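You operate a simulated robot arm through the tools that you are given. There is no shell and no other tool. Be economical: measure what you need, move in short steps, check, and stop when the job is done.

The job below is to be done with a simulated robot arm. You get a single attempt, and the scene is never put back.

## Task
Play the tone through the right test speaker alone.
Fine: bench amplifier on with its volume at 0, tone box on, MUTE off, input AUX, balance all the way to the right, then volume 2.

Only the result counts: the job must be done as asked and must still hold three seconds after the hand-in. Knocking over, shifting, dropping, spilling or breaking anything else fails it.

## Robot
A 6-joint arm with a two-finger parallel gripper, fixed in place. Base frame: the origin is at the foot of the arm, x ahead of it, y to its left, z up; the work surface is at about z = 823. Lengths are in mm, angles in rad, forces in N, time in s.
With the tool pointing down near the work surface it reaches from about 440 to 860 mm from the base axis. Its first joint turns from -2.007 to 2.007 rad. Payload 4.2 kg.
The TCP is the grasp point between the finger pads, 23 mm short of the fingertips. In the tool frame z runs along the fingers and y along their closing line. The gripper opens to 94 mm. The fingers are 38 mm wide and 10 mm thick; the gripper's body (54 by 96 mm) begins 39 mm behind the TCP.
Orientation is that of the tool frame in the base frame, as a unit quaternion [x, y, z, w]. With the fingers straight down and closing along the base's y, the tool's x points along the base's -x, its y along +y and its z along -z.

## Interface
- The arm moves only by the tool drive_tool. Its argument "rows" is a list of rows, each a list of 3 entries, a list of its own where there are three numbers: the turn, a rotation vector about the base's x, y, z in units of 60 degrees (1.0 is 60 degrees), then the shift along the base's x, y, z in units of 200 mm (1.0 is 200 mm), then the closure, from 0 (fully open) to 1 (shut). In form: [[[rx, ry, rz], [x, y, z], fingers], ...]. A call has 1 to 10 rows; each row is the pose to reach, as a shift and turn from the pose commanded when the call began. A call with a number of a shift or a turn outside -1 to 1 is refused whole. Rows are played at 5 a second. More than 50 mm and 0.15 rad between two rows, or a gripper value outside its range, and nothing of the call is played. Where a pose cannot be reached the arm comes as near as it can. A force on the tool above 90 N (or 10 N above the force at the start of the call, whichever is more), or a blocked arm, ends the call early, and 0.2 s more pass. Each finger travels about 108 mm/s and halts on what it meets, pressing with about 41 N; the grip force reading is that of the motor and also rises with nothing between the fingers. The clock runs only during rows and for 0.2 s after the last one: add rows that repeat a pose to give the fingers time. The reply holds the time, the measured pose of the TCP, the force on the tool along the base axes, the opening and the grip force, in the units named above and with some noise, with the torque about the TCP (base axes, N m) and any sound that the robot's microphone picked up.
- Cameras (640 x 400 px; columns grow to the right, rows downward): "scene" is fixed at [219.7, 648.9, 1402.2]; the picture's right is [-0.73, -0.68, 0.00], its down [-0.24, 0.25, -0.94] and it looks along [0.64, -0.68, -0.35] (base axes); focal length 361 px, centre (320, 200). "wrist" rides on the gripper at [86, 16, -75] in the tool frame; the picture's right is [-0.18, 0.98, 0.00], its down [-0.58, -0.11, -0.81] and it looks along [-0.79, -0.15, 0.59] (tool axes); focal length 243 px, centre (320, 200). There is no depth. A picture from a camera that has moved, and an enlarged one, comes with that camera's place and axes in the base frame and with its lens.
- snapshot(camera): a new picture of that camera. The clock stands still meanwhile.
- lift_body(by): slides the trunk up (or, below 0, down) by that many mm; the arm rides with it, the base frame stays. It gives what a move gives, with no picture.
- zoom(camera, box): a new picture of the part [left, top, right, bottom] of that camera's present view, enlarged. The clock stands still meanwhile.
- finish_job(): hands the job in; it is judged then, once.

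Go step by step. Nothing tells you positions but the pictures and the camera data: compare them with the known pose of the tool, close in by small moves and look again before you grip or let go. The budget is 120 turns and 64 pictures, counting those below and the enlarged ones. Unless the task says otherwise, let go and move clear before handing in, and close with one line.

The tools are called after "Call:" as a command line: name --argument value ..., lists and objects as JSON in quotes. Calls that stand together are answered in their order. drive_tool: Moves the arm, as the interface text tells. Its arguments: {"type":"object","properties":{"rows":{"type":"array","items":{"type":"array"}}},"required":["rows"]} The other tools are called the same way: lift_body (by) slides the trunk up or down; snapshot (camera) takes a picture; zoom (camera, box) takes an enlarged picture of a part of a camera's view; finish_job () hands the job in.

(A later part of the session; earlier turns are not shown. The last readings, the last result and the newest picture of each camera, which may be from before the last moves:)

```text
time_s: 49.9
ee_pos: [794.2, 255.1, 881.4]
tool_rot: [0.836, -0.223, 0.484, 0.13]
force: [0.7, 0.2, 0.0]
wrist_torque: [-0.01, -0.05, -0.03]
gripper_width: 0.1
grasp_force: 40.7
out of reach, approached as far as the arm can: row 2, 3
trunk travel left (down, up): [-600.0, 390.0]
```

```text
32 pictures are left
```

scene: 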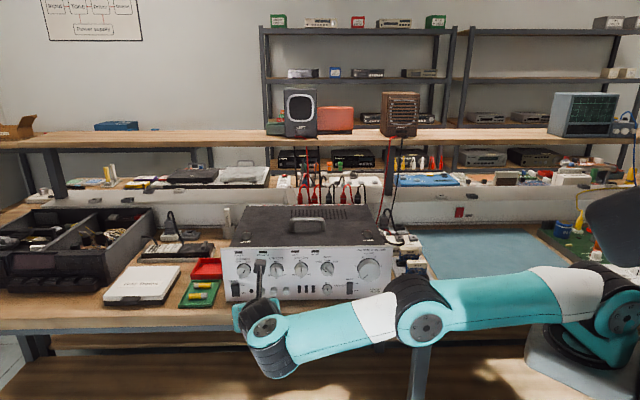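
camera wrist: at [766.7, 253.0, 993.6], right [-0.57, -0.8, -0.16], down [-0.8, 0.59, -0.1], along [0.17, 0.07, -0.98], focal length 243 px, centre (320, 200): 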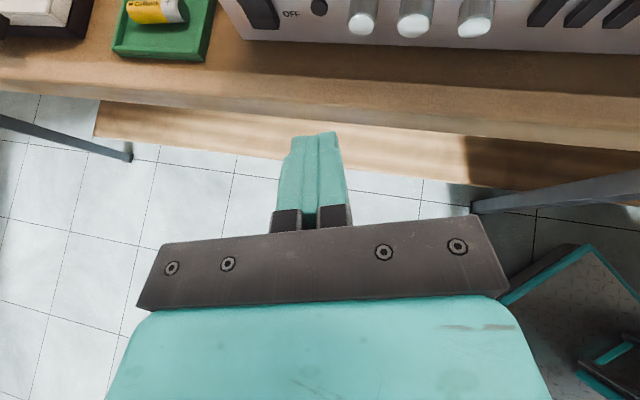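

Call:
drive_tool --rows '[[[0, 0, 0.125], [0.0, 0.03, 0], 1], [[0, 0, 0.25], [0.1, 0.03, 0], 1], [[0, 0, 0.25], [0.2, 0.03, -0.03], 1], [[0, 0, 0.25], [0.3, 0.03, -0.06], 1], [[0, 0, 0.25], [0.385, 0.02, -0.065], 1]]'

Call:
snapshot --camera "wrist"

Call:
zoom --camera "scene" --box '[200, 230, 320, 320]'

```text
time_s: 51.1
ee_pos: [870.9, 258.9, 866.9]
tool_rot: [0.858, -0.112, 0.497, 0.065]
force: [-0.7, 0.4, 1.2]
wrist_torque: [0.01, 0.03, 0.01]
gripper_width: 0.0
grasp_force: 40.6
trunk travel left (down, up): [-600.0, 390.0]
```

```text
31 pictures are left
camera wrist: at [844.7, 250.0, 980.5], right [-0.34, -0.93, -0.16], down [-0.93, 0.36, -0.1], along [0.15, 0.11, -0.98], focal length 243 px, centre (320, 200)
```

wrist: 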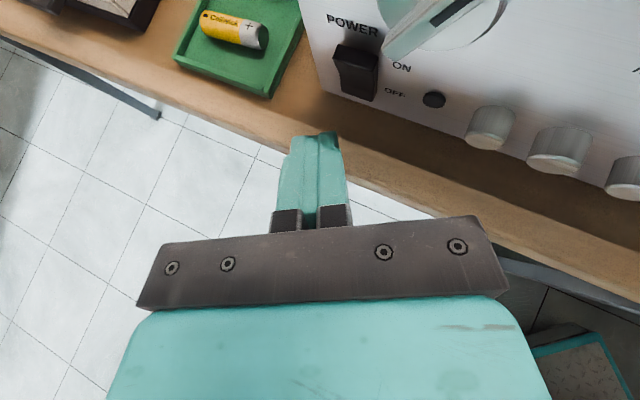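

```text
4.44 times, centred on (260, 275) of scene
camera zoom: at [219.7, 648.9, 1402.2], right [-0.73, -0.68, 0.0], down [-0.24, 0.25, -0.94], along [0.64, -0.68, -0.35], focal length 1606 px, centre (587, -133)
```

zoom: 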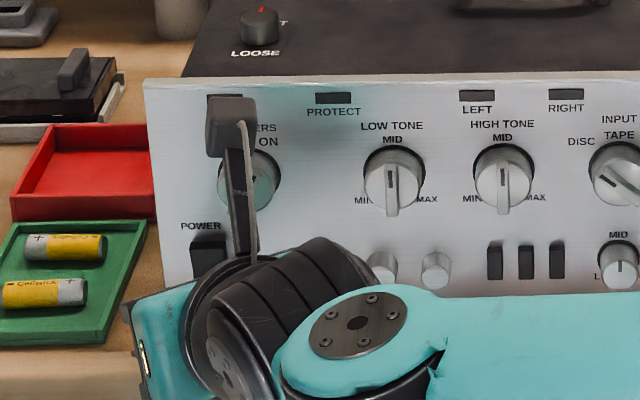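

The finger corner lines up with the upper half of the power rocker, which stands out at the top (OFF). I'll press ON by moving straight into the panel.

Call:
drive_tool --rows '[[[0, 0, 0], [0.035, -0.036, -0.005], 1], [[0, 0, 0], [0.063, -0.064, -0.005], 1], [[0, 0, 0], [0.08, -0.082, -0.005], 1], [[0, 0, 0], [0.091, -0.093, -0.005], 1]]'

Call:
snapshot --camera "wrist"

```text
time_s: 52.1
ee_pos: [887.6, 242.1, 866.4]
tool_rot: [0.859, -0.114, 0.495, 0.066]
force: [-2.9, 0.9, 0.5]
wrist_torque: [0.01, -0.04, -0.02]
gripper_width: 0.2
grasp_force: 41.0
out of reach, approached as far as the arm can: row 4
trunk travel left (down, up): [-600.0, 390.0]
```

```text
29 pictures are left
camera wrist: at [861.1, 232.3, 979.3], right [-0.34, -0.93, -0.16], down [-0.93, 0.36, -0.1], along [0.15, 0.11, -0.98], focal length 243 px, centre (320, 200)
```

wrist: 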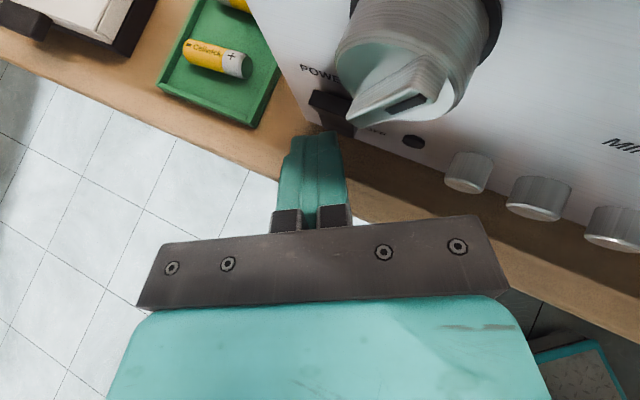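

The arm ran out of reach about 10 mm short. I'll back off, raise the tool 100 mm, lower the trunk 100 mm to level the shoulder, and yaw a bit more radially.

Call:
drive_tool --rows '[[[0, 0, 0], [-0.12, 0.12, 0], 1], [[0, 0, 0.06], [-0.27, 0.2, 0.05], 1], [[0, 0, 0.12], [-0.35, 0.2, 0.25], 1], [[0, 0, 0.12], [-0.35, 0.2, 0.4], 1], [[0, 0, 0.12], [-0.35, 0.2, 0.5], 1]]'

Call:
lift_body --by -100

```text
time_s: 53.3
ee_pos: [816.0, 280.3, 966.3]
tool_rot: [0.863, -0.06, 0.5, 0.036]
force: [-0.4, 0.3, 0.4]
wrist_torque: [0.01, -0.02, -0.01]
gripper_width: 0.0
grasp_force: 41.0
trunk travel left (down, up): [-600.0, 390.0]
```

```text
time_s: 54.6
ee_pos: [815.1, 281.0, 866.8]
tool_rot: [0.864, -0.06, 0.499, 0.035]
force: [0.2, 0.4, 0.0]
wrist_torque: [0.01, 0.01, 0.01]
gripper_width: 0.0
grasp_force: 40.5
trunk travel left (down, up): [-500.0, 490.0]
```

Call:
drive_tool --rows '[[[0, 0, 0], [0.16, -0.08, 0], 1], [[0, 0, 0], [0.3, -0.15, 0], 1], [[0, 0, 0], [0.345, -0.19, 0], 1], [[0, 0, 0], [0.37, -0.217, 0], 1], [[0, 0, 0], [0.385, -0.232, 0], 1], [[0, 0, 0], [0.4, -0.248, 0], 1]]'

Call:
snapshot --camera "wrist"

```text
time_s: 56.0
ee_pos: [889.2, 238.7, 866.1]
tool_rot: [0.865, -0.055, 0.497, 0.034]
force: [-78.8, 11.8, 0.2]
wrist_torque: [-0.07, -0.3, -0.66]
gripper_width: 0.0
grasp_force: 40.8
trunk travel left (down, up): [-500.0, 490.0]
```

```text
28 pictures are left
camera wrist: at [865.7, 226.4, 979.3], right [-0.22, -0.96, -0.16], down [-0.97, 0.23, -0.1], along [0.13, 0.13, -0.98], focal length 243 px, centre (320, 200)
```

wrist: 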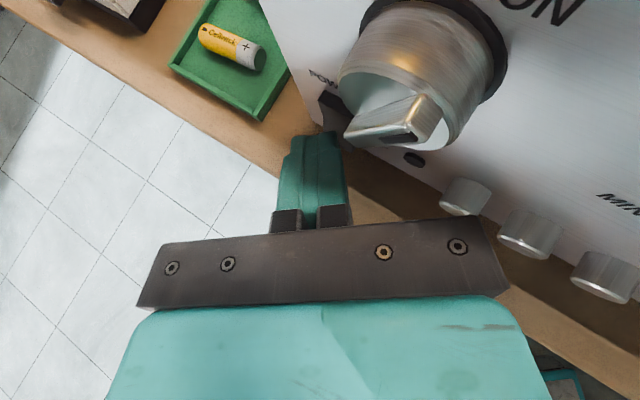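

Call:
drive_tool --rows '[[[0, 0, 0], [-0.1, 0.1, 0], 1], [[0, 0, 0], [-0.25, 0.22, 0], 1], [[0, 0, 0], [-0.45, 0.3, 0], 1], [[0, 0, 0], [-0.65, 0.35, 0], 1]]'

Call:
zoom --camera "scene" --box '[215, 235, 305, 305]'

```text
time_s: 57.0
ee_pos: [762.8, 299.1, 865.1]
tool_rot: [0.864, -0.061, 0.499, 0.036]
force: [0.3, -0.8, 0.0]
wrist_torque: [0.0, -0.02, 0.01]
gripper_width: 0.2
grasp_force: 41.3
trunk travel left (down, up): [-500.0, 490.0]
```

```text
5.71 times, centred on (260, 270) of scene
camera zoom: at [219.7, 648.9, 1402.2], right [-0.73, -0.68, 0.0], down [-0.24, 0.25, -0.94], along [0.64, -0.68, -0.35], focal length 2065 px, centre (663, -200)
```

zoom: 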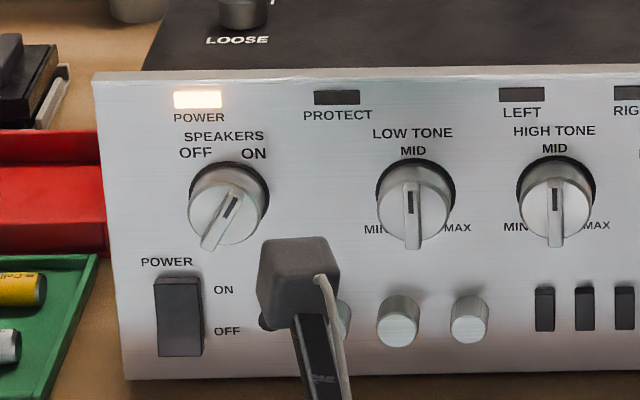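

POWER lamp is lit and PROTECT is dark. Next is the tone box, so I'll retreat, raise the trunk and turn the tool downward.

Call:
lift_body --by 100

Call:
drive_tool --rows '[[[0, 0, 0], [-0.2, 0.0, 0.1], 1], [[0, 0, 0], [-0.35, -0.05, 0.25], 1], [[0.0752, 0.0072, -0.11], [-0.45, -0.15, 0.4], 1], [[0.1504, 0.0144, -0.22], [-0.55, -0.25, 0.55], 1], [[0.2256, 0.0216, -0.33], [-0.65, -0.35, 0.7], 1], [[0.3008, 0.0288, -0.44], [-0.75, -0.45, 0.85], 1], [[0.376, 0.036, -0.55], [-0.85, -0.55, 0.95], 1], [[0.4512, 0.0432, -0.66], [-0.95, -0.65, 0.95], 1], [[0.5264, 0.0504, -0.77], [-1, -0.75, 0.95], 1], [[0.6016, 0.0576, -0.88], [-1, -0.85, 0.95], 1]]'

Call:
drive_tool --rows '[[[0.0752, 0.0072, -0.11], [0, -0.1, 0], 1], [[0.1504, 0.0144, -0.22], [0, -0.2, 0], 1], [[0.2256, 0.0216, -0.33], [0, -0.3, 0], 1], [[0.3008, 0.0288, -0.44], [0, -0.4, 0], 1], [[0.376, 0.036, -0.55], [0, -0.4, 0], 1], [[0.4512, 0.0432, -0.66], [0, -0.4, 0], 1], [[0.5264, 0.0504, -0.77], [0, -0.4, 0], 1], [[0.6016, 0.0576, -0.88], [0, -0.4, 0], 1]]'

```text
time_s: 58.4
ee_pos: [763.4, 298.3, 964.7]
tool_rot: [0.864, -0.06, 0.499, 0.035]
force: [0.9, 0.0, 0.9]
wrist_torque: [0.0, 0.0, 0.01]
gripper_width: 0.0
grasp_force: 40.6
trunk travel left (down, up): [-600.0, 390.0]
```

```text
time_s: 60.6
ee_pos: [561.9, 130.2, 1153.9]
tool_rot: [0.731, -0.577, 0.365, -0.008]
force: [-0.2, 0.3, -0.3]
wrist_torque: [-0.01, -0.01, 0.01]
gripper_width: 0.3
grasp_force: 41.2
trunk travel left (down, up): [-600.0, 390.0]
```

```text
time_s: 62.4
ee_pos: [562.7, 50.0, 1153.8]
tool_rot: [-0.376, 0.917, -0.121, 0.05]
force: [0.1, -0.5, -0.3]
wrist_torque: [0.0, 0.0, 0.02]
gripper_width: 0.0
grasp_force: 41.1
trunk travel left (down, up): [-600.0, 390.0]
```

Call:
drive_tool --rows '[[[0, 0, 0], [0.14, -0.2, 0], 1], [[0, 0, 0], [0.28, -0.4, 0], 1], [[0, 0, 0], [0.42, -0.6, 0], 1], [[0, 0, 0], [0.56, -0.8, 0], 1], [[0, 0, 0], [0.7, -1, 0], 1]]'

Call:
drive_tool --rows '[[[0, 0, 0], [0.13, -0.18, 0], 1], [[0, 0, 0], [0.27, -0.35, -0.05], 1], [[0, 0, 0], [0.4, -0.53, -0.2], 1], [[0, 0, 0], [0.5, -0.7, -0.35], 1]]'

Call:
snapshot --camera "wrist"

Call:
zoom --camera "scene" --box '[360, 190, 456, 250]'

```text
time_s: 63.6
ee_pos: [704.4, -152.4, 1152.7]
tool_rot: [-0.377, 0.917, -0.121, 0.05]
force: [0.3, 1.5, -0.1]
wrist_torque: [-0.01, 0.01, 0.02]
gripper_width: 0.1
grasp_force: 41.0
trunk travel left (down, up): [-600.0, 390.0]
```

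```text
refused: row 3 steps farther than a row can; nothing moved
```

```text
26 pictures are left
camera wrist: at [618.5, -187.4, 1221.3], right [-0.54, 0.81, -0.25], down [0.34, 0.48, 0.81], along [0.77, 0.35, -0.53], focal length 243 px, centre (320, 200)
```

wrist: 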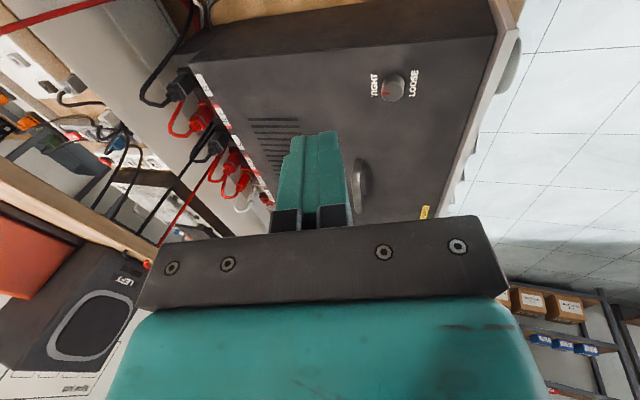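

```text
6.67 times, centred on (408, 220) of scene
camera zoom: at [219.7, 648.9, 1402.2], right [-0.73, -0.68, 0.0], down [-0.24, 0.25, -0.94], along [0.64, -0.68, -0.35], focal length 2409 px, centre (-267, 67)
```

zoom: 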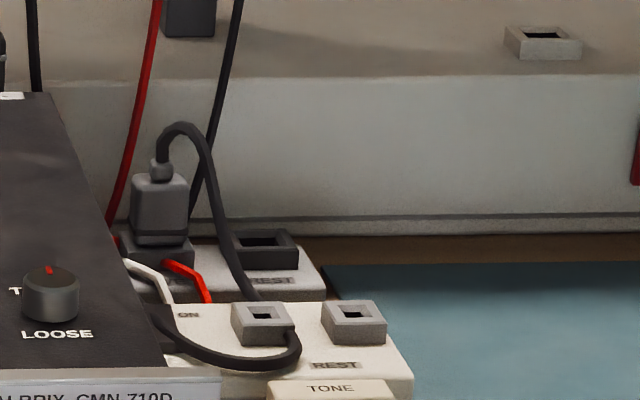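

Call:
drive_tool --rows '[[[0, 0, 0], [0.13, -0.18, 0], 1], [[0, 0, 0], [0.26, -0.36, 0], 1], [[0, 0, 0], [0.39, -0.53, 0], 1], [[0, 0, 0], [0.51, -0.7, 0], 1], [[0, 0, 0], [0.51, -0.7, -0.22], 1], [[0, 0, 0], [0.51, -0.7, -0.44], 1], [[0, 0, 0], [0.51, -0.7, -0.66], 1]]'

Call:
snapshot --camera "wrist"

```text
time_s: 65.2
ee_pos: [803.2, -289.8, 1025.2]
tool_rot: [-0.375, 0.918, -0.12, 0.051]
force: [-0.4, 0.3, 0.9]
wrist_torque: [0.02, 0.0, 0.01]
gripper_width: 0.0
grasp_force: 40.7
out of reach, approached as far as the arm can: row 3, 4, 5
trunk travel left (down, up): [-600.0, 390.0]
```

```text
24 pictures are left
camera wrist: at [716.5, -325.7, 1093.5], right [-0.53, 0.81, -0.25], down [0.34, 0.48, 0.81], along [0.77, 0.34, -0.53], focal length 243 px, centre (320, 200)
```

wrist: 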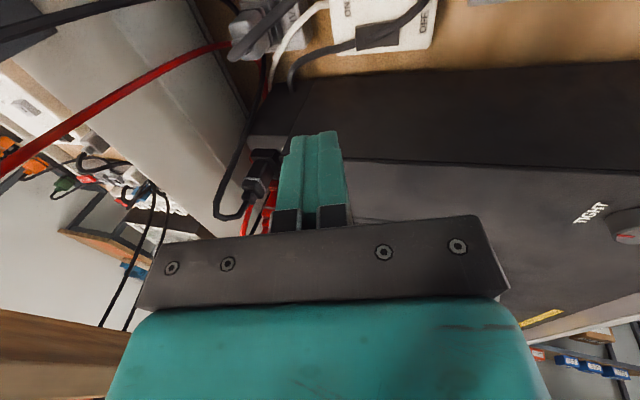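

Call:
zoom --camera "wrist" --box '[280, 0, 440, 100]'

```text
4.00 times, centred on (360, 50) of wrist
camera zoom: at [716.5, -325.7, 1093.5], right [-0.53, 0.81, -0.25], down [0.34, 0.48, 0.81], along [0.77, 0.34, -0.53], focal length 970 px, centre (160, 800)
```

zoom: 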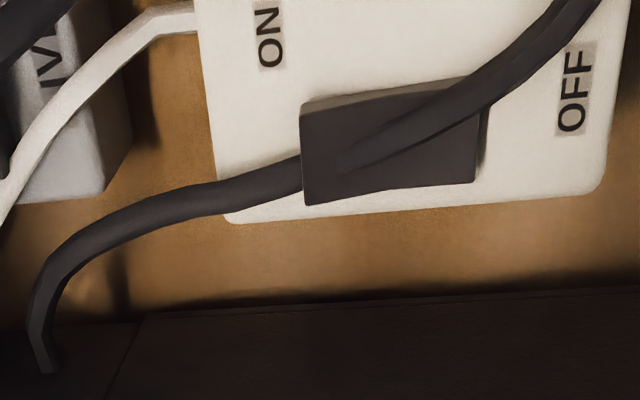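

Call:
drive_tool --rows '[[[0, 0, 0], [0.015, -0.01, -0.2], 1], [[0, 0, 0], [0.03, -0.02, -0.4], 1], [[0, 0, 0], [0.03, -0.02, -0.58], 1], [[0, 0, 0], [0.03, -0.02, -0.58], 1]]'

Call:
snapshot --camera "wrist"

```text
time_s: 66.2
ee_pos: [810.7, -293.7, 907.8]
tool_rot: [-0.375, 0.918, -0.121, 0.048]
force: [-0.2, -0.1, 0.1]
wrist_torque: [0.04, -0.01, 0.02]
gripper_width: 0.0
grasp_force: 40.8
trunk travel left (down, up): [-600.0, 390.0]
```

```text
22 pictures are left
camera wrist: at [724.1, -329.0, 976.4], right [-0.53, 0.81, -0.25], down [0.34, 0.48, 0.81], along [0.77, 0.34, -0.53], focal length 243 px, centre (320, 200)
```

wrist: 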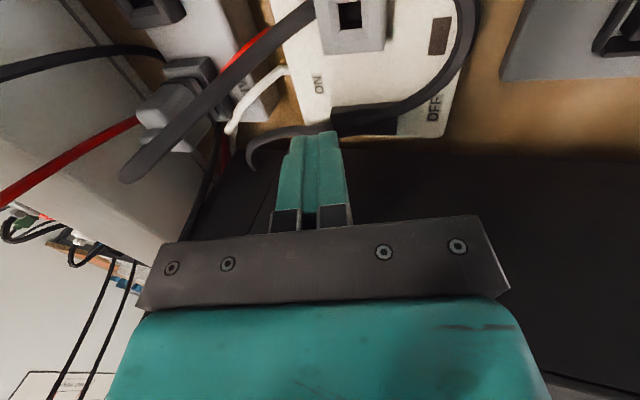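

Call:
drive_tool --rows '[[[0, 0, 0], [0.0, 0, -0.05], 1], [[0, 0, 0], [0, 0, -0.08], 1], [[0, 0, 0], [0, 0, -0.1], 1], [[0, 0, 0], [0, 0, -0.115], 1], [[0, 0, 0], [0, 0, -0.13], 1]]'

Call:
zoom --camera "wrist" --box '[280, 60, 440, 160]'

```text
time_s: 67.4
ee_pos: [811.1, -295.6, 886.3]
tool_rot: [-0.375, 0.917, -0.123, 0.052]
force: [-11.0, 5.5, 35.0]
wrist_torque: [0.06, 0.52, -0.04]
gripper_width: 0.1
grasp_force: 40.9
trunk travel left (down, up): [-600.0, 390.0]
```

```text
4.00 times, centred on (360, 110) of wrist
camera zoom: at [723.3, -329.9, 955.4], right [-0.53, 0.81, -0.26], down [0.34, 0.48, 0.81], along [0.78, 0.34, -0.53], focal length 970 px, centre (160, 560)
```

zoom: 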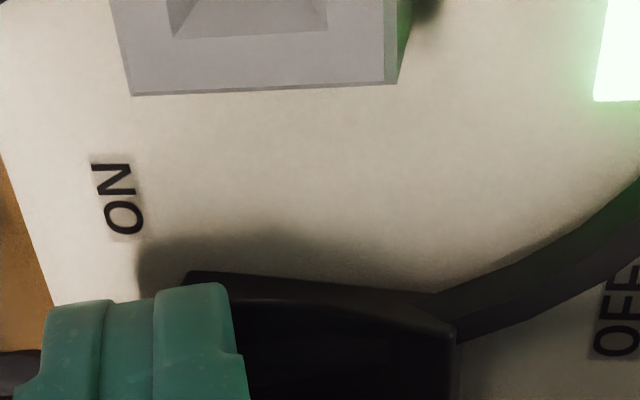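

The tone box lamp is lit green. I'll retreat the way I came and return to the panel for MUTE.

Call:
drive_tool --rows '[[[0, 0, 0], [0, 0, 0.2], 1], [[0, 0, 0], [0, 0, 0.42], 1], [[0, 0, 0], [0, 0, 0.64], 1], [[0, 0, 0], [-0.02, 0.02, 0.86], 1], [[0, 0, 0], [-0.08, 0.12, 1], 1], [[0, 0, 0], [-0.2, 0.3, 1], 1], [[0, 0, 0], [-0.33, 0.48, 1], 1], [[0, 0, 0], [-0.46, 0.66, 1], 1], [[0, 0, 0], [-0.59, 0.84, 1], 1], [[0, 0, 0], [-0.72, 1, 1], 1]]'

Call:
drive_tool --rows '[[[0, 0, 0], [-0.12, 0.18, 0.1], 1], [[0, 0, 0], [-0.25, 0.36, 0.2], 1], [[0, 0, 0], [-0.38, 0.52, 0.3], 1], [[0, 0, 0], [-0.48, 0.72, 0.3], 1], [[0, 0, 0], [-0.53, 0.9, 0.3], 1], [[0, 0, 0], [-0.53, 1, 0.3], 1]]'

```text
time_s: 69.6
ee_pos: [665.2, -93.5, 1080.0]
tool_rot: [-0.375, 0.918, -0.121, 0.048]
force: [0.2, 0.0, -0.3]
wrist_torque: [0.01, 0.01, 0.0]
gripper_width: 0.2
grasp_force: 40.6
trunk travel left (down, up): [-600.0, 390.0]
```

```text
time_s: 71.0
ee_pos: [561.9, 107.4, 1140.6]
tool_rot: [-0.375, 0.918, -0.12, 0.049]
force: [0.2, -0.5, 0.4]
wrist_torque: [0.02, -0.01, -0.02]
gripper_width: 0.2
grasp_force: 41.0
trunk travel left (down, up): [-600.0, 390.0]
```

Call:
drive_tool --rows '[[[-0.083, -0.082, 0], [0.05, 0, -0.2], 1], [[-0.166, -0.164, 0], [0.1, 0, -0.4], 1], [[-0.25, -0.245, 0], [0.2, 0, -0.6], 1], [[-0.333, -0.327, 0], [0.3, -0.03, -0.8], 1], [[-0.416, -0.409, 0], [0.35, -0.06, -0.98], 1]]'

Call:
drive_tool --rows '[[[0, 0, 0], [0.03, -0.03, -0.15], 1], [[0, 0, 0], [0.04, -0.05, -0.3], 1]]'

Call:
snapshot --camera "wrist"

```text
time_s: 72.2
ee_pos: [631.7, 95.1, 947.6]
tool_rot: [-0.344, 0.838, -0.392, 0.161]
force: [0.5, -1.0, 0.3]
wrist_torque: [0.0, -0.01, 0.0]
gripper_width: 0.1
grasp_force: 41.2
trunk travel left (down, up): [-600.0, 390.0]
```

```text
time_s: 72.8
ee_pos: [640.7, 83.5, 887.5]
tool_rot: [-0.344, 0.839, -0.391, 0.16]
force: [0.2, -1.0, -0.1]
wrist_torque: [-0.01, -0.02, 0.03]
gripper_width: 0.0
grasp_force: 40.9
trunk travel left (down, up): [-600.0, 390.0]
```

```text
20 pictures are left
camera wrist: at [530.5, 72.1, 923.8], right [-0.31, 0.58, -0.75], down [0.03, 0.8, 0.6], along [0.95, 0.16, -0.27], focal length 243 px, centre (320, 200)
```

wrist: 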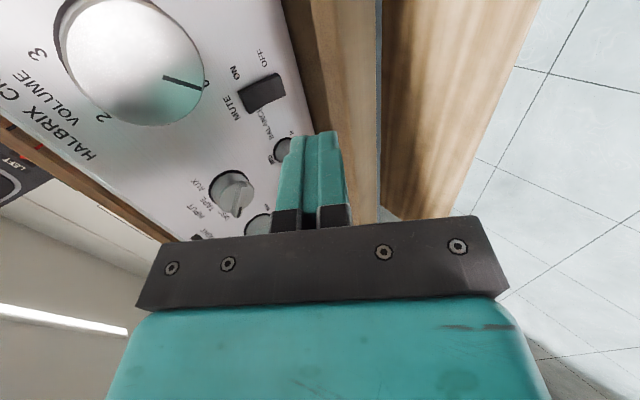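

Call:
drive_tool --rows '[[[0, 0, 0], [0, 0, -0.155], 1], [[0, 0, 0], [0.12, -0.122, -0.155], 1], [[0, 0, 0], [0.2, -0.204, -0.155], 1], [[0, 0, 0], [0.232, -0.236, -0.155], 1], [[0, 0, 0], [0.25, -0.255, -0.155], 1], [[0, 0, 0], [0.262, -0.267, -0.155], 1]]'

Call:
zoom --camera "wrist" --box '[200, 0, 400, 160]'

```text
time_s: 74.2
ee_pos: [689.2, 32.6, 855.3]
tool_rot: [-0.345, 0.838, -0.391, 0.16]
force: [-35.6, 21.3, 15.0]
wrist_torque: [-0.01, -0.05, 0.12]
gripper_width: 0.1
grasp_force: 41.1
trunk travel left (down, up): [-600.0, 390.0]
```

```text
2.50 times, centred on (300, 80) of wrist
camera zoom: at [580.1, 19.7, 892.3], right [-0.32, 0.58, -0.75], down [0.03, 0.8, 0.6], along [0.95, 0.17, -0.27], focal length 606 px, centre (370, 500)
```

zoom: 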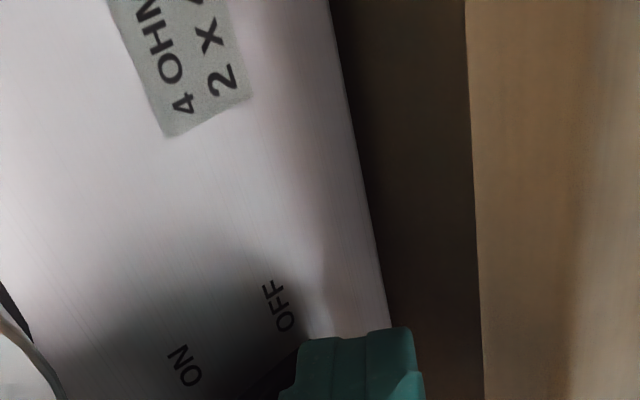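

Call:
drive_tool --rows '[[[0, 0, 0], [-0.1, 0.1, 0], 1], [[0, 0, 0], [-0.25, 0.25, 0.05], 1]]'

Call:
zoom --camera "wrist" --box '[180, 30, 340, 240]'

```text
time_s: 74.8
ee_pos: [643.9, 81.6, 864.7]
tool_rot: [-0.343, 0.839, -0.391, 0.159]
force: [0.4, -0.8, -0.2]
wrist_torque: [-0.02, 0.03, -0.01]
gripper_width: 0.2
grasp_force: 41.6
trunk travel left (down, up): [-600.0, 390.0]
```

```text
1.90 times, centred on (260, 135) of wrist
camera zoom: at [532.2, 69.8, 900.6], right [-0.31, 0.58, -0.75], down [0.03, 0.8, 0.6], along [0.95, 0.16, -0.27], focal length 462 px, centre (434, 324)
```

zoom: 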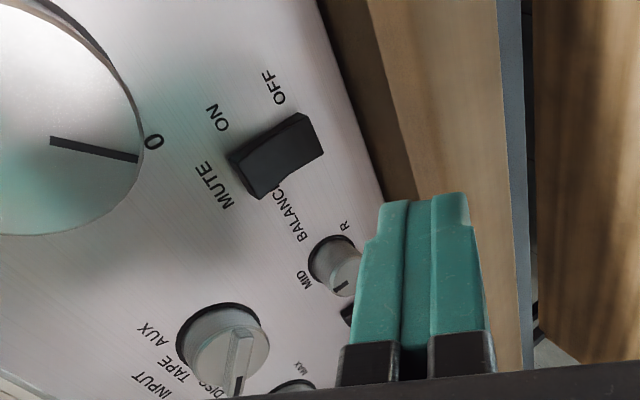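

Call:
zoom --camera "scene" --box '[305, 240, 393, 300]'

```text
6.67 times, centred on (349, 270) of scene
camera zoom: at [219.7, 648.9, 1402.2], right [-0.73, -0.68, 0.0], down [-0.24, 0.25, -0.94], along [0.64, -0.68, -0.35], focal length 2409 px, centre (127, -267)
```

zoom: 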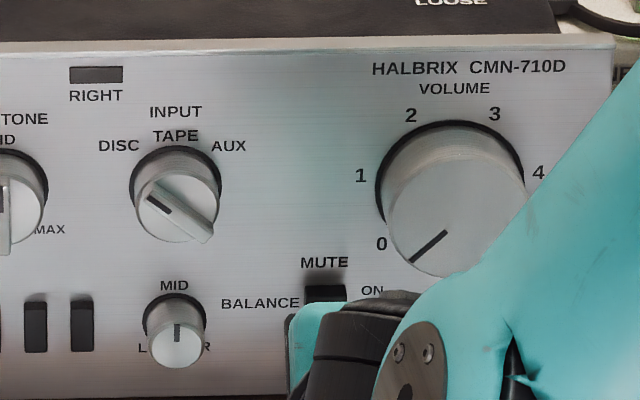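

MUTE's upper end now stands out, so it is OFF, and the amp labels haven't moved. Next is the INPUT knob, which needs turning clockwise from DISC to AUX. I'll reorient first.

Call:
drive_tool --rows '[[[0, 0, 0], [-0.1, 0.1, 0.1], 1], [[-0.0788, 0.0888, 0.066], [-0.17, 0.18, 0.25], 1], [[-0.1576, 0.1776, 0.132], [-0.17, 0.18, 0.4], 1], [[-0.2364, 0.2664, 0.198], [-0.17, 0.18, 0.5], 0.8], [[-0.3152, 0.3552, 0.264], [-0.17, 0.18, 0.5], 0.6], [[-0.394, 0.444, 0.33], [-0.17, 0.18, 0.5], 0.45], [[-0.4728, 0.5328, 0.396], [-0.12, 0.18, 0.5], 0.45], [[-0.5516, 0.6216, 0.462], [-0.07, 0.18, 0.5], 0.45], [[-0.6304, 0.7104, 0.528], [-0.02, 0.18, 0.5], 0.45], [[-0.7092, 0.7992, 0.594], [0.03, 0.18, 0.5], 0.45]]'

Call:
drive_tool --rows '[[[-0.0788, 0.0888, 0.066], [0.05, 0, -0.04], 0.45], [[-0.1576, 0.1776, 0.132], [0.1, 0, -0.08], 0.45], [[-0.2364, 0.2664, 0.198], [0.15, 0, -0.12], 0.45], [[-0.3152, 0.3552, 0.264], [0.2, 0.0, -0.16], 0.45], [[-0.394, 0.444, 0.33], [0.2, 0, -0.18], 0.45]]'

Call:
snapshot --camera "wrist"

```text
time_s: 77.0
ee_pos: [646.8, 115.9, 964.4]
tool_rot: [0.727, -0.499, 0.424, 0.206]
force: [0.4, 0.5, 0.6]
wrist_torque: [-0.01, 0.01, -0.01]
gripper_width: 51.6
grasp_force: 0.1
trunk travel left (down, up): [-600.0, 390.0]
```

```text
time_s: 78.2
ee_pos: [685.4, 114.3, 926.5]
tool_rot: [0.822, -0.212, 0.368, 0.379]
force: [0.5, 0.4, -0.1]
wrist_torque: [-0.02, 0.01, -0.01]
gripper_width: 52.0
grasp_force: 0.0
trunk travel left (down, up): [-600.0, 390.0]
```

```text
16 pictures are left
camera wrist: at [697.0, 157.3, 1035.0], right [-0.73, -0.6, 0.32], down [-0.66, 0.74, -0.14], along [-0.15, -0.31, -0.94], focal length 243 px, centre (320, 200)
```

wrist: 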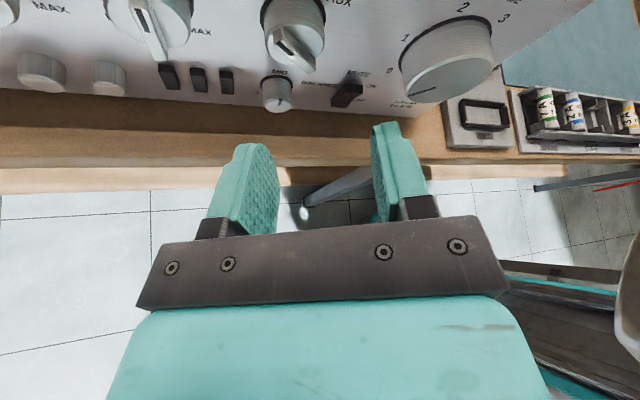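

Call:
drive_tool --rows '[[[0, 0, 0], [0.018, 0.018, -0.016], 0.45], [[0, 0, 0], [0.12, -0.086, -0.016], 0.45], [[0, 0, 0], [0.18, -0.147, -0.016], 0.45], [[0, 0, 0], [0.215, -0.182, -0.016], 0.45], [[0, 0, 0], [0.222, -0.189, -0.016], 0.45]]'

Call:
snapshot --camera "wrist"

```text
time_s: 79.4
ee_pos: [732.7, 78.6, 924.7]
tool_rot: [0.821, -0.214, 0.368, 0.381]
force: [-0.2, 0.0, 0.5]
wrist_torque: [0.01, 0.0, 0.0]
gripper_width: 51.6
grasp_force: 0.0
out of reach, approached as far as the arm can: row 1
trunk travel left (down, up): [-600.0, 390.0]
```

```text
15 pictures are left
camera wrist: at [743.3, 121.2, 1032.1], right [-0.74, -0.59, 0.32], down [-0.66, 0.74, -0.14], along [-0.15, -0.31, -0.94], focal length 243 px, centre (320, 200)
```

wrist: 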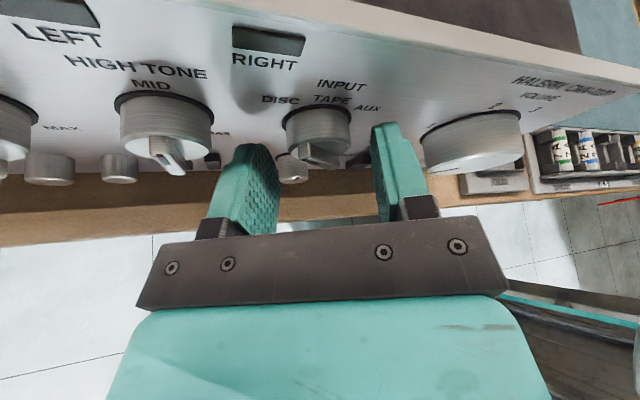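

Call:
drive_tool --rows '[[[0, 0, 0], [0, 0, 0], 0.7], [[0, 0, 0], [0, 0, 0], 0.9], [[0.0876, -0.0891, 0], [0, 0, 0], 0.9], [[0.1752, -0.1782, 0], [0, 0, 0], 0.9], [[0.2628, -0.2673, 0], [0, 0, 0], 0.9], [[0.3504, -0.3564, 0], [0, 0, 0], 0.9]]'

Call:
zoom --camera "wrist" --box '[240, 60, 400, 200]'

```text
time_s: 80.8
ee_pos: [729.9, 76.6, 926.0]
tool_rot: [0.793, -0.346, 0.467, 0.182]
force: [-27.9, -17.5, 7.2]
wrist_torque: [-0.18, 0.06, -0.37]
gripper_width: 31.5
grasp_force: 44.7
trunk travel left (down, up): [-600.0, 390.0]
```

```text
2.86 times, centred on (320, 130) of wrist
camera zoom: at [699.4, 78.3, 1037.7], right [-0.76, -0.61, -0.19], down [-0.61, 0.79, -0.1], along [0.21, 0.04, -0.98], focal length 693 px, centre (320, 400)
```

zoom: 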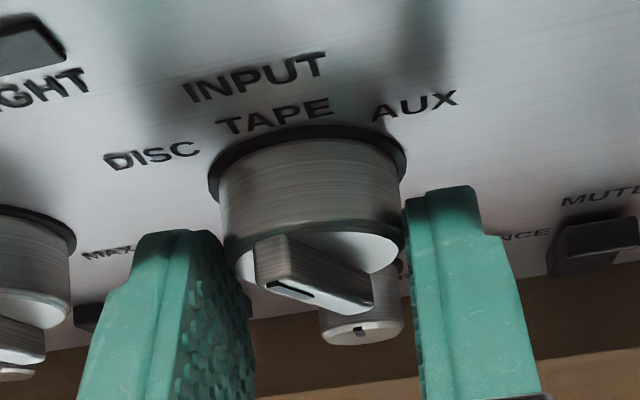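

Call:
drive_tool --rows '[[[0.0876, -0.0891, 0], [-0.008, -0.008, 0], 0.9], [[0.1752, -0.1782, 0], [-0.008, -0.008, 0], 0.9], [[0.2628, -0.2673, 0], [-0.008, -0.008, 0], 0.9], [[0.3504, -0.3564, 0], [-0.008, -0.008, 0], 0.9], [[0.438, -0.4455, 0], [-0.008, -0.008, 0], 0.9]]'

Call:
drive_tool --rows '[[[0.0876, -0.0891, 0], [0, 0, 0], 0.9], [[0.1752, -0.1782, 0], [0, 0, 0], 0.9], [[0.2628, -0.2673, 0], [0, 0, 0], 0.9]]'

Call:
snapshot --camera "wrist"

```text
time_s: 82.0
ee_pos: [727.6, 74.7, 921.7]
tool_rot: [0.686, -0.474, 0.545, -0.084]
force: [-27.5, -18.6, -14.0]
wrist_torque: [-0.14, 0.08, -0.67]
gripper_width: 31.6
grasp_force: 45.1
trunk travel left (down, up): [-600.0, 390.0]
```

```text
time_s: 82.8
ee_pos: [729.7, 74.6, 921.9]
tool_rot: [0.587, -0.528, 0.565, -0.241]
force: [-35.8, -11.6, -35.4]
wrist_torque: [-0.03, 0.69, -1.0]
gripper_width: 31.4
grasp_force: 45.1
trunk travel left (down, up): [-600.0, 390.0]
```

```text
13 pictures are left
camera wrist: at [636.8, 16.5, 961.5], right [-0.31, -0.16, -0.94], down [-0.59, 0.81, 0.06], along [0.75, 0.57, -0.34], focal length 243 px, centre (320, 200)
```

wrist: 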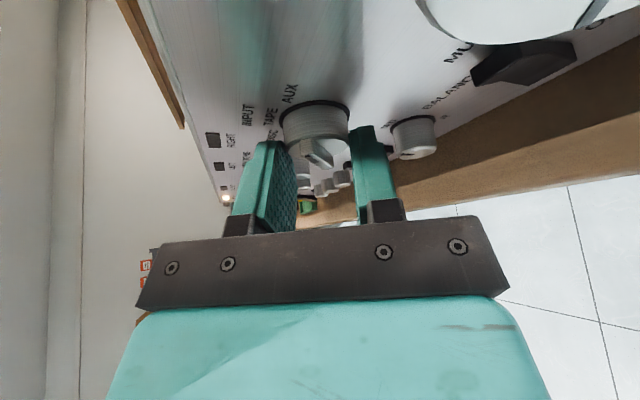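

Call:
drive_tool --rows '[[[0.06, -0.061, 0], [0, 0, 0], 0.9], [[0.06, -0.061, 0], [0, 0, 0], 0.6], [[0.06, -0.061, 0], [0, 0, 0], 0.45], [[0.06, -0.061, 0], [-0.1, 0.1, 0], 0.45], [[0.06, -0.061, 0], [-0.25, 0.25, 0], 0.45], [[0.06, -0.061, 0], [-0.42, 0.4, 0], 0.45], [[0.06, -0.061, 0], [-0.62, 0.45, 0], 0.45], [[0.06, -0.061, 0], [-0.82, 0.5, 0], 0.5]]'

Call:
zoom --camera "scene" --box '[305, 240, 393, 300]'

```text
time_s: 84.6
ee_pos: [568.3, 177.8, 925.7]
tool_rot: [0.557, -0.535, 0.57, -0.28]
force: [-0.2, 0.6, 0.0]
wrist_torque: [0.01, 0.01, 0.0]
gripper_width: 47.1
grasp_force: 0.0
trunk travel left (down, up): [-600.0, 390.0]
```

```text
6.67 times, centred on (349, 270) of scene
camera zoom: at [219.7, 648.9, 1402.2], right [-0.73, -0.68, 0.0], down [-0.24, 0.25, -0.94], along [0.64, -0.68, -0.35], focal length 2409 px, centre (127, -267)
```

zoom: 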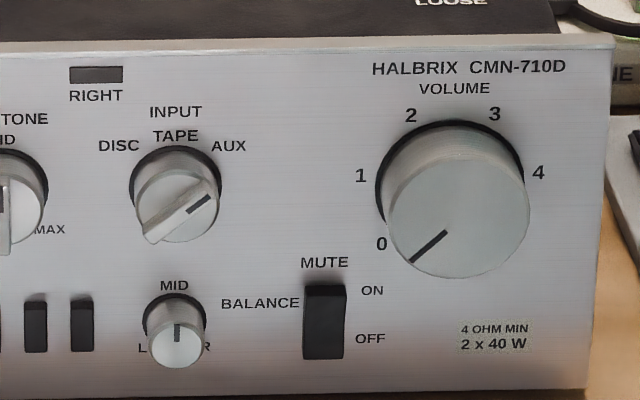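

INPUT is at AUX and MUTE clearly OFF. Now the balance knob: I'll roll back and position in front of it.

Call:
drive_tool --rows '[[[-0.0946, 0.0963, 0], [0, 0, 0], 0.55], [[-0.1892, 0.1926, 0], [0, 0, 0], 0.63], [[-0.2838, 0.2889, 0], [0.05, 0, 0], 0.63], [[-0.3784, 0.3852, 0], [0.1, 0, 0], 0.63], [[-0.473, 0.4815, 0], [0.2, 0, 0], 0.63], [[-0.5676, 0.5778, 0], [0.3, -0.05, 0], 0.63], [[-0.6622, 0.6741, 0], [0.4, -0.1, -0.05], 0.63], [[-0.7568, 0.7704, 0], [0.5, -0.16, -0.12], 0.63], [[-0.8514, 0.8667, 0], [0.58, -0.24, -0.2], 0.63], [[-0.946, 0.963, 0], [0.61, -0.3, -0.28], 0.63]]'

Call:
snapshot --camera "wrist"

```text
time_s: 86.8
ee_pos: [690.1, 118.5, 868.8]
tool_rot: [0.816, -0.276, 0.418, 0.289]
force: [-0.1, -0.1, -0.4]
wrist_torque: [-0.01, 0.0, 0.0]
gripper_width: 34.7
grasp_force: 0.0
trunk travel left (down, up): [-600.0, 390.0]
```

```text
11 pictures are left
camera wrist: at [681.3, 142.4, 983.6], right [-0.77, -0.63, 0.08], down [-0.63, 0.76, -0.12], along [0.02, -0.15, -0.99], focal length 243 px, centre (320, 200)
```

wrist: 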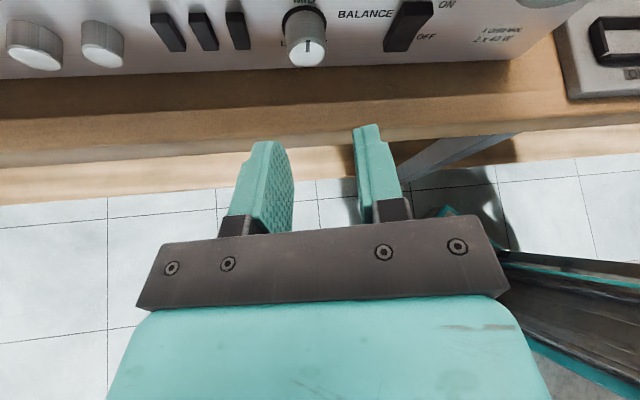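

Call:
drive_tool --rows '[[[0, 0, 0], [0.1, -0.104, -0.009], 0.63], [[0, 0, 0], [0.16, -0.167, -0.009], 0.63], [[0, 0, 0], [0.185, -0.193, -0.009], 0.63], [[0, 0, 0], [0.1985, -0.207, -0.009], 0.63], [[0, 0, 0], [0.1985, -0.207, -0.009], 0.63]]'

Call:
zoom --camera "wrist" --box '[200, 40, 440, 190]'

```text
time_s: 88.0
ee_pos: [728.8, 76.4, 866.1]
tool_rot: [0.816, -0.277, 0.417, 0.288]
force: [0.1, 0.9, -0.2]
wrist_torque: [0.03, 0.0, 0.02]
gripper_width: 34.5
grasp_force: 0.0
trunk travel left (down, up): [-600.0, 390.0]
```

```text
2.67 times, centred on (320, 115) of wrist
camera zoom: at [720.8, 98.2, 979.9], right [-0.77, -0.63, 0.08], down [-0.63, 0.76, -0.13], along [0.02, -0.15, -0.99], focal length 647 px, centre (320, 427)
```

zoom: 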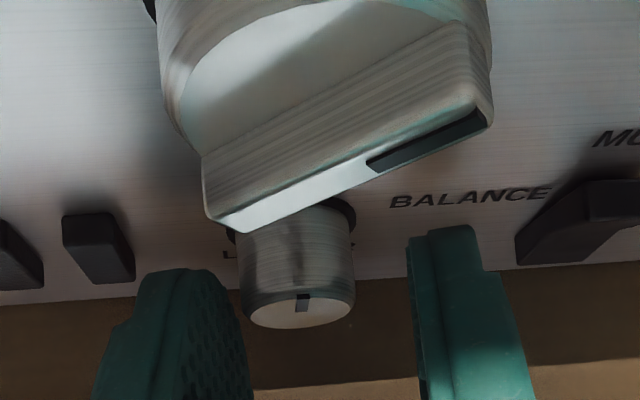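

Call:
drive_tool --rows '[[[0, 0, 0], [0.0125, 0.0125, 0], 0.63], [[0, 0, 0], [0.0125, 0.0125, 0], 0.85], [[0, 0, 0], [0.0125, 0.0125, 0], 0.95], [[0.0876, -0.0891, 0], [0.0125, 0.0125, 0], 0.95], [[0.1752, -0.1782, 0], [0.0125, 0.0125, 0], 0.95], [[0.2628, -0.2673, 0], [0.0125, 0.0125, 0], 0.95], [[0.3504, -0.3564, 0], [0.0125, 0.0125, 0], 0.95]]'

```text
time_s: 89.6
ee_pos: [729.4, 75.3, 866.0]
tool_rot: [0.762, -0.399, 0.503, 0.082]
force: [-20.2, -13.3, 0.7]
wrist_torque: [0.31, 0.49, 0.0]
gripper_width: 21.5
grasp_force: 45.8
trunk travel left (down, up): [-600.0, 390.0]
```

Call:
drive_tool --rows '[[[0.0876, -0.0891, 0], [-0.009, -0.009, 0], 0.95], [[0.1752, -0.1782, 0], [-0.009, -0.009, 0], 0.95], [[0.2628, -0.2673, 0], [-0.009, -0.009, 0], 0.95], [[0.3504, -0.3564, 0], [-0.009, -0.009, 0], 0.95]]'

```text
time_s: 90.6
ee_pos: [727.8, 73.7, 865.0]
tool_rot: [0.659, -0.492, 0.554, -0.131]
force: [-30.4, -23.2, -14.4]
wrist_torque: [0.21, 0.47, -0.42]
gripper_width: 21.6
grasp_force: 44.8
trunk travel left (down, up): [-600.0, 390.0]
```

Call:
drive_tool --rows '[[[0, 0, 0], [-0.012, -0.014, 0], 0.75], [[0, 0, 0], [-0.012, -0.014, 0], 0.63], [[0, 0, 0], [-0.11, 0.09, 0.01], 0.63], [[0, 0, 0], [-0.212, 0.19, 0.02], 0.63], [[-0.0876, 0.0891, 0], [-0.212, 0.19, 0.02], 0.63], [[-0.1752, 0.1782, 0], [-0.212, 0.19, 0.02], 0.63], [[-0.2628, 0.2673, 0], [-0.212, 0.19, 0.02], 0.63], [[-0.3504, 0.3564, 0], [-0.212, 0.19, 0.02], 0.63], [[-0.438, 0.4455, 0], [-0.212, 0.19, 0.02], 0.63], [[-0.5256, 0.5346, 0], [-0.212, 0.19, 0.02], 0.63]]'

Call:
zoom --camera "wrist" --box '[220, 0, 420, 140]'

```text
time_s: 92.8
ee_pos: [687.1, 114.4, 871.1]
tool_rot: [0.796, -0.34, 0.464, 0.188]
force: [0.2, -0.6, 0.2]
wrist_torque: [-0.01, 0.0, 0.03]
gripper_width: 34.8
grasp_force: 0.1
trunk travel left (down, up): [-600.0, 390.0]
```

```text
2.86 times, centred on (320, 70) of wrist
camera zoom: at [657.7, 117.1, 984.0], right [-0.76, -0.62, -0.18], down [-0.61, 0.78, -0.1], along [0.2, 0.03, -0.98], focal length 693 px, centre (320, 571)
```

zoom: 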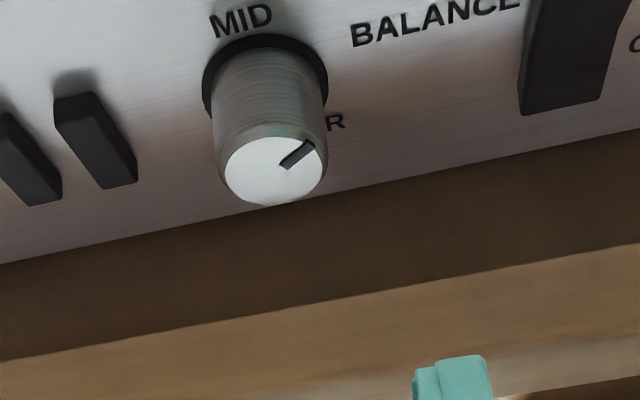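

Call:
drive_tool --rows '[[[-0.0876, 0.0891, 0], [0, 0, 0], 0.63], [[-0.1752, 0.1782, 0], [0, 0, 0], 0.63], [[-0.2628, 0.2673, 0], [0, 0, -0.025], 0.63], [[-0.304, 0.309, 0], [0.1, -0.103, -0.025], 0.63], [[-0.304, 0.309, 0], [0.165, -0.17, -0.025], 0.63], [[-0.304, 0.309, 0], [0.199, -0.205, -0.025], 0.63], [[-0.304, 0.309, 0], [0.199, -0.205, -0.025], 0.63], [[-0.304, 0.309, 0], [0.199, -0.205, -0.025], 0.85], [[-0.304, 0.309, 0], [0.199, -0.205, -0.025], 0.95]]'

```text
time_s: 94.8
ee_pos: [729.4, 76.2, 863.1]
tool_rot: [0.823, -0.225, 0.379, 0.359]
force: [37.9, 20.2, -18.3]
wrist_torque: [0.07, -0.16, 0.86]
gripper_width: 24.4
grasp_force: 22.9
trunk travel left (down, up): [-600.0, 390.0]
```

Call:
drive_tool --rows '[[[0, 0, 0], [0.008, 0.008, -0.004], 0.95], [[0.0876, -0.0891, 0], [0.008, 0.008, -0.004], 0.95], [[0.1752, -0.1782, 0], [0.008, 0.008, -0.004], 0.95], [[0.2628, -0.2673, 0], [0.004, 0.004, -0.004], 0.95], [[0.3504, -0.3564, 0], [0, 0, -0.004], 0.95]]'

```text
time_s: 96.0
ee_pos: [728.1, 77.5, 866.2]
tool_rot: [0.788, -0.355, 0.479, 0.153]
force: [25.4, 27.9, 8.1]
wrist_torque: [0.91, 0.56, 0.84]
gripper_width: 21.2
grasp_force: 45.3
trunk travel left (down, up): [-600.0, 390.0]
```

Call:
drive_tool --rows '[[[0.0876, -0.0891, 0], [0.01, 0.01, 0.002], 0.95], [[0.1752, -0.1782, 0], [0.008, 0.008, 0.002], 0.95], [[0.2628, -0.2673, 0], [0.006, 0.006, 0.0], 0.95], [[0.3504, -0.3564, 0], [0.004, 0.004, 0], 0.95], [[0.438, -0.4455, 0], [0.002, 0.002, 0], 0.95]]'

Call:
zoom --camera "wrist" --box '[240, 60, 440, 200]'

```text
time_s: 97.2
ee_pos: [726.3, 72.8, 865.4]
tool_rot: [0.673, -0.48, 0.551, -0.109]
force: [2.7, 16.6, 2.4]
wrist_torque: [-0.45, -0.03, 0.27]
gripper_width: 21.0
grasp_force: 44.4
trunk travel left (down, up): [-600.0, 390.0]
```

```text
2.86 times, centred on (340, 130) of wrist
camera zoom: at [647.4, 28.0, 937.3], right [-0.5, -0.36, -0.78], down [-0.59, 0.81, 0.0], along [0.63, 0.46, -0.62], focal length 693 px, centre (263, 400)
```

zoom: 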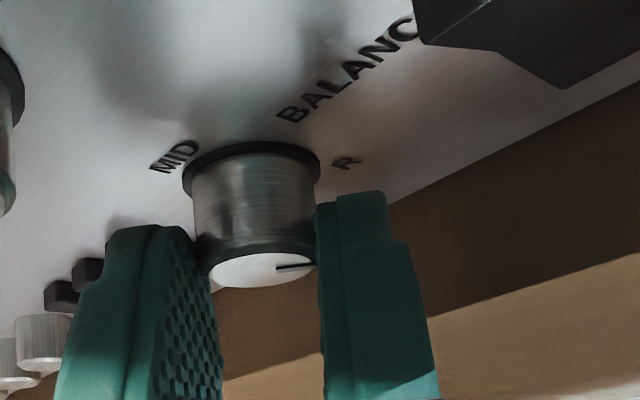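

Call:
drive_tool --rows '[[[0.0876, -0.0891, 0], [0, 0, 0], 0.95], [[0.14, -0.1425, 0], [0, 0, 0], 0.95]]'

```text
time_s: 97.8
ee_pos: [726.3, 71.9, 865.0]
tool_rot: [0.62, -0.511, 0.564, -0.192]
force: [-13.1, 3.7, -4.8]
wrist_torque: [-0.28, -0.09, -0.72]
gripper_width: 21.2
grasp_force: 45.0
trunk travel left (down, up): [-600.0, 390.0]
```

Call:
drive_tool --rows '[[[0, 0, 0], [0, 0, 0], 0.75], [[0, 0, 0], [0, 0, 0], 0.63], [[0, 0, 0], [-0.1, 0.1, 0.01], 0.63], [[0, 0, 0], [-0.2, 0.2, 0.02], 0.63], [[-0.0876, 0.0891, 0], [-0.35, 0.3, 0.1], 0.63], [[-0.1752, 0.1782, 0], [-0.5, 0.38, 0.2], 0.63], [[-0.2628, 0.2673, 0], [-0.65, 0.42, 0.25], 0.5], [[-0.3504, 0.3564, 0], [-0.75, 0.42, 0.3], 0.4], [[-0.438, 0.4455, 0], [-0.8, 0.42, 0.3], 0.32]]'

Call:
zoom --camera "scene" --box '[305, 240, 393, 300]'

```text
time_s: 99.8
ee_pos: [564.9, 156.4, 925.9]
tool_rot: [0.762, -0.398, 0.506, 0.073]
force: [-0.3, -0.1, 0.6]
wrist_torque: [0.01, -0.01, -0.01]
gripper_width: 64.1
grasp_force: 0.1
trunk travel left (down, up): [-600.0, 390.0]
```

```text
6.67 times, centred on (349, 270) of scene
camera zoom: at [219.7, 648.9, 1402.2], right [-0.73, -0.68, 0.0], down [-0.24, 0.25, -0.94], along [0.64, -0.68, -0.35], focal length 2409 px, centre (127, -267)
```

zoom: 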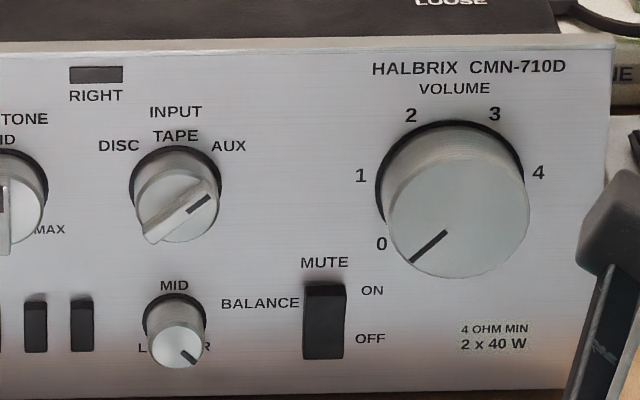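

Call:
zoom --camera "scene" --box '[320, 276, 344, 291]'

```text
16.00 times, centred on (332, 284) of scene
camera zoom: at [219.7, 648.9, 1402.2], right [-0.73, -0.68, 0.0], down [-0.24, 0.25, -0.94], along [0.64, -0.68, -0.35], focal length 5781 px, centre (128, -1136)
```

zoom: 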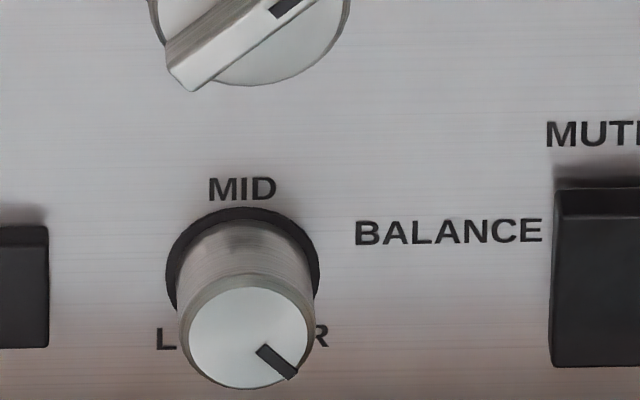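

Balance is hard right (about 135°). Last is the volume, which needs 108° clockwise from the 0 stop to reach 2, so I'll line up on that knob.

Call:
drive_tool --rows '[[[-0.0857, 0.0871, 0], [0.04, -0.09, -0.01], 0.32], [[-0.1714, 0.1742, 0], [0.08, -0.19, -0.02], 0.32], [[-0.2571, 0.2613, 0], [0.12, -0.28, -0.03], 0.32], [[-0.3428, 0.3484, 0], [0.16, -0.37, -0.03], 0.32], [[-0.4285, 0.4355, 0], [0.2, -0.46, -0.03], 0.32], [[-0.5142, 0.5226, 0], [0.25, -0.563, -0.03], 0.32], [[-0.5142, 0.5226, 0], [0.25, -0.563, -0.03], 0.32]]'

```text
time_s: 101.4
ee_pos: [615.6, 42.2, 917.5]
tool_rot: [0.822, -0.217, 0.371, 0.374]
force: [-0.6, -0.1, 0.3]
wrist_torque: [0.02, -0.04, -0.01]
gripper_width: 63.8
grasp_force: 0.1
trunk travel left (down, up): [-600.0, 390.0]
```

Call:
drive_tool --rows '[[[0, 0, 0], [0.1, -0.102, 0.003], 0.32], [[0, 0, 0], [0.16, -0.163, 0.003], 0.32], [[0, 0, 0], [0.194, -0.197, 0.003], 0.32], [[0, 0, 0], [0.194, -0.197, 0.003], 0.32]]'

Call:
drive_tool --rows '[[[0, 0, 0], [0, 0, 0], 0.5], [[0, 0, 0], [0, 0, 0], 0.8], [[0, 0, 0], [0, 0, 0], 0.8]]'

```text
time_s: 102.4
ee_pos: [656.0, 3.8, 918.8]
tool_rot: [0.821, -0.219, 0.372, 0.374]
force: [-0.2, 0.4, 0.1]
wrist_torque: [-0.01, 0.05, -0.01]
gripper_width: 64.2
grasp_force: 0.1
trunk travel left (down, up): [-600.0, 390.0]
```

```text
time_s: 103.2
ee_pos: [655.4, 3.6, 918.8]
tool_rot: [0.82, -0.22, 0.372, 0.375]
force: [-3.6, -8.4, 1.6]
wrist_torque: [-0.08, -0.08, 0.83]
gripper_width: 53.4
grasp_force: 45.4
trunk travel left (down, up): [-600.0, 390.0]
```

Call:
drive_tool --rows '[[[0.0876, -0.0891, 0], [0, 0, 0], 0.8], [[0.1752, -0.1782, 0], [0, 0, 0], 0.8], [[0.2628, -0.2673, 0], [0, 0, 0], 0.8], [[0.3504, -0.3564, 0], [0, 0, 0], 0.8], [[0.438, -0.4455, 0], [0, 0, 0], 0.8], [[0.5256, -0.5346, 0], [0, 0, 0], 0.8]]'

```text
time_s: 104.6
ee_pos: [653.5, 3.6, 920.2]
tool_rot: [0.757, -0.406, 0.507, 0.067]
force: [-7.8, -26.7, -6.8]
wrist_torque: [-0.25, -0.2, 0.35]
gripper_width: 53.5
grasp_force: 45.0
trunk travel left (down, up): [-600.0, 390.0]
```

Call:
drive_tool --rows '[[[0.0876, -0.0891, 0], [-0.0035, -0.0105, -0.003], 0.8], [[0.1752, -0.1782, 0], [-0.0035, -0.0105, -0.003], 0.8], [[0.2628, -0.2673, 0], [-0.0035, -0.0105, -0.003], 0.8], [[0.3504, -0.3564, 0], [-0.0035, -0.0105, -0.003], 0.8], [[0.438, -0.4455, 0], [-0.0035, -0.0105, -0.003], 0.8]]'

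Call:
snapshot --camera "wrist"

```text
time_s: 105.8
ee_pos: [653.3, 3.5, 917.0]
tool_rot: [0.616, -0.512, 0.564, -0.2]
force: [-20.7, -11.3, -13.6]
wrist_torque: [-0.48, -0.4, -0.62]
gripper_width: 53.2
grasp_force: 45.0
trunk travel left (down, up): [-600.0, 390.0]
```

```text
5 pictures are left
camera wrist: at [565.1, -52.3, 969.6], right [-0.37, -0.23, -0.9], down [-0.59, 0.81, 0.04], along [0.72, 0.54, -0.43], focal length 243 px, centre (320, 200)
```

wrist: 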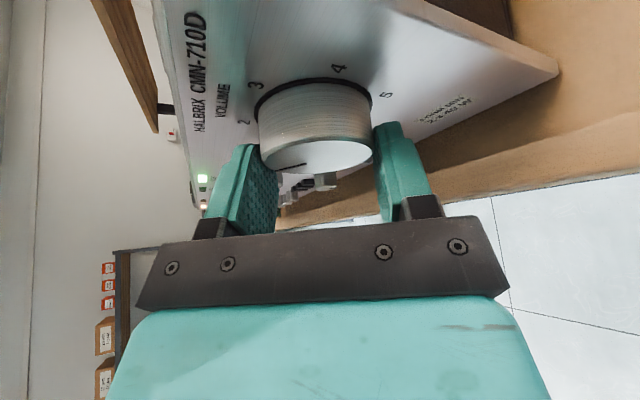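

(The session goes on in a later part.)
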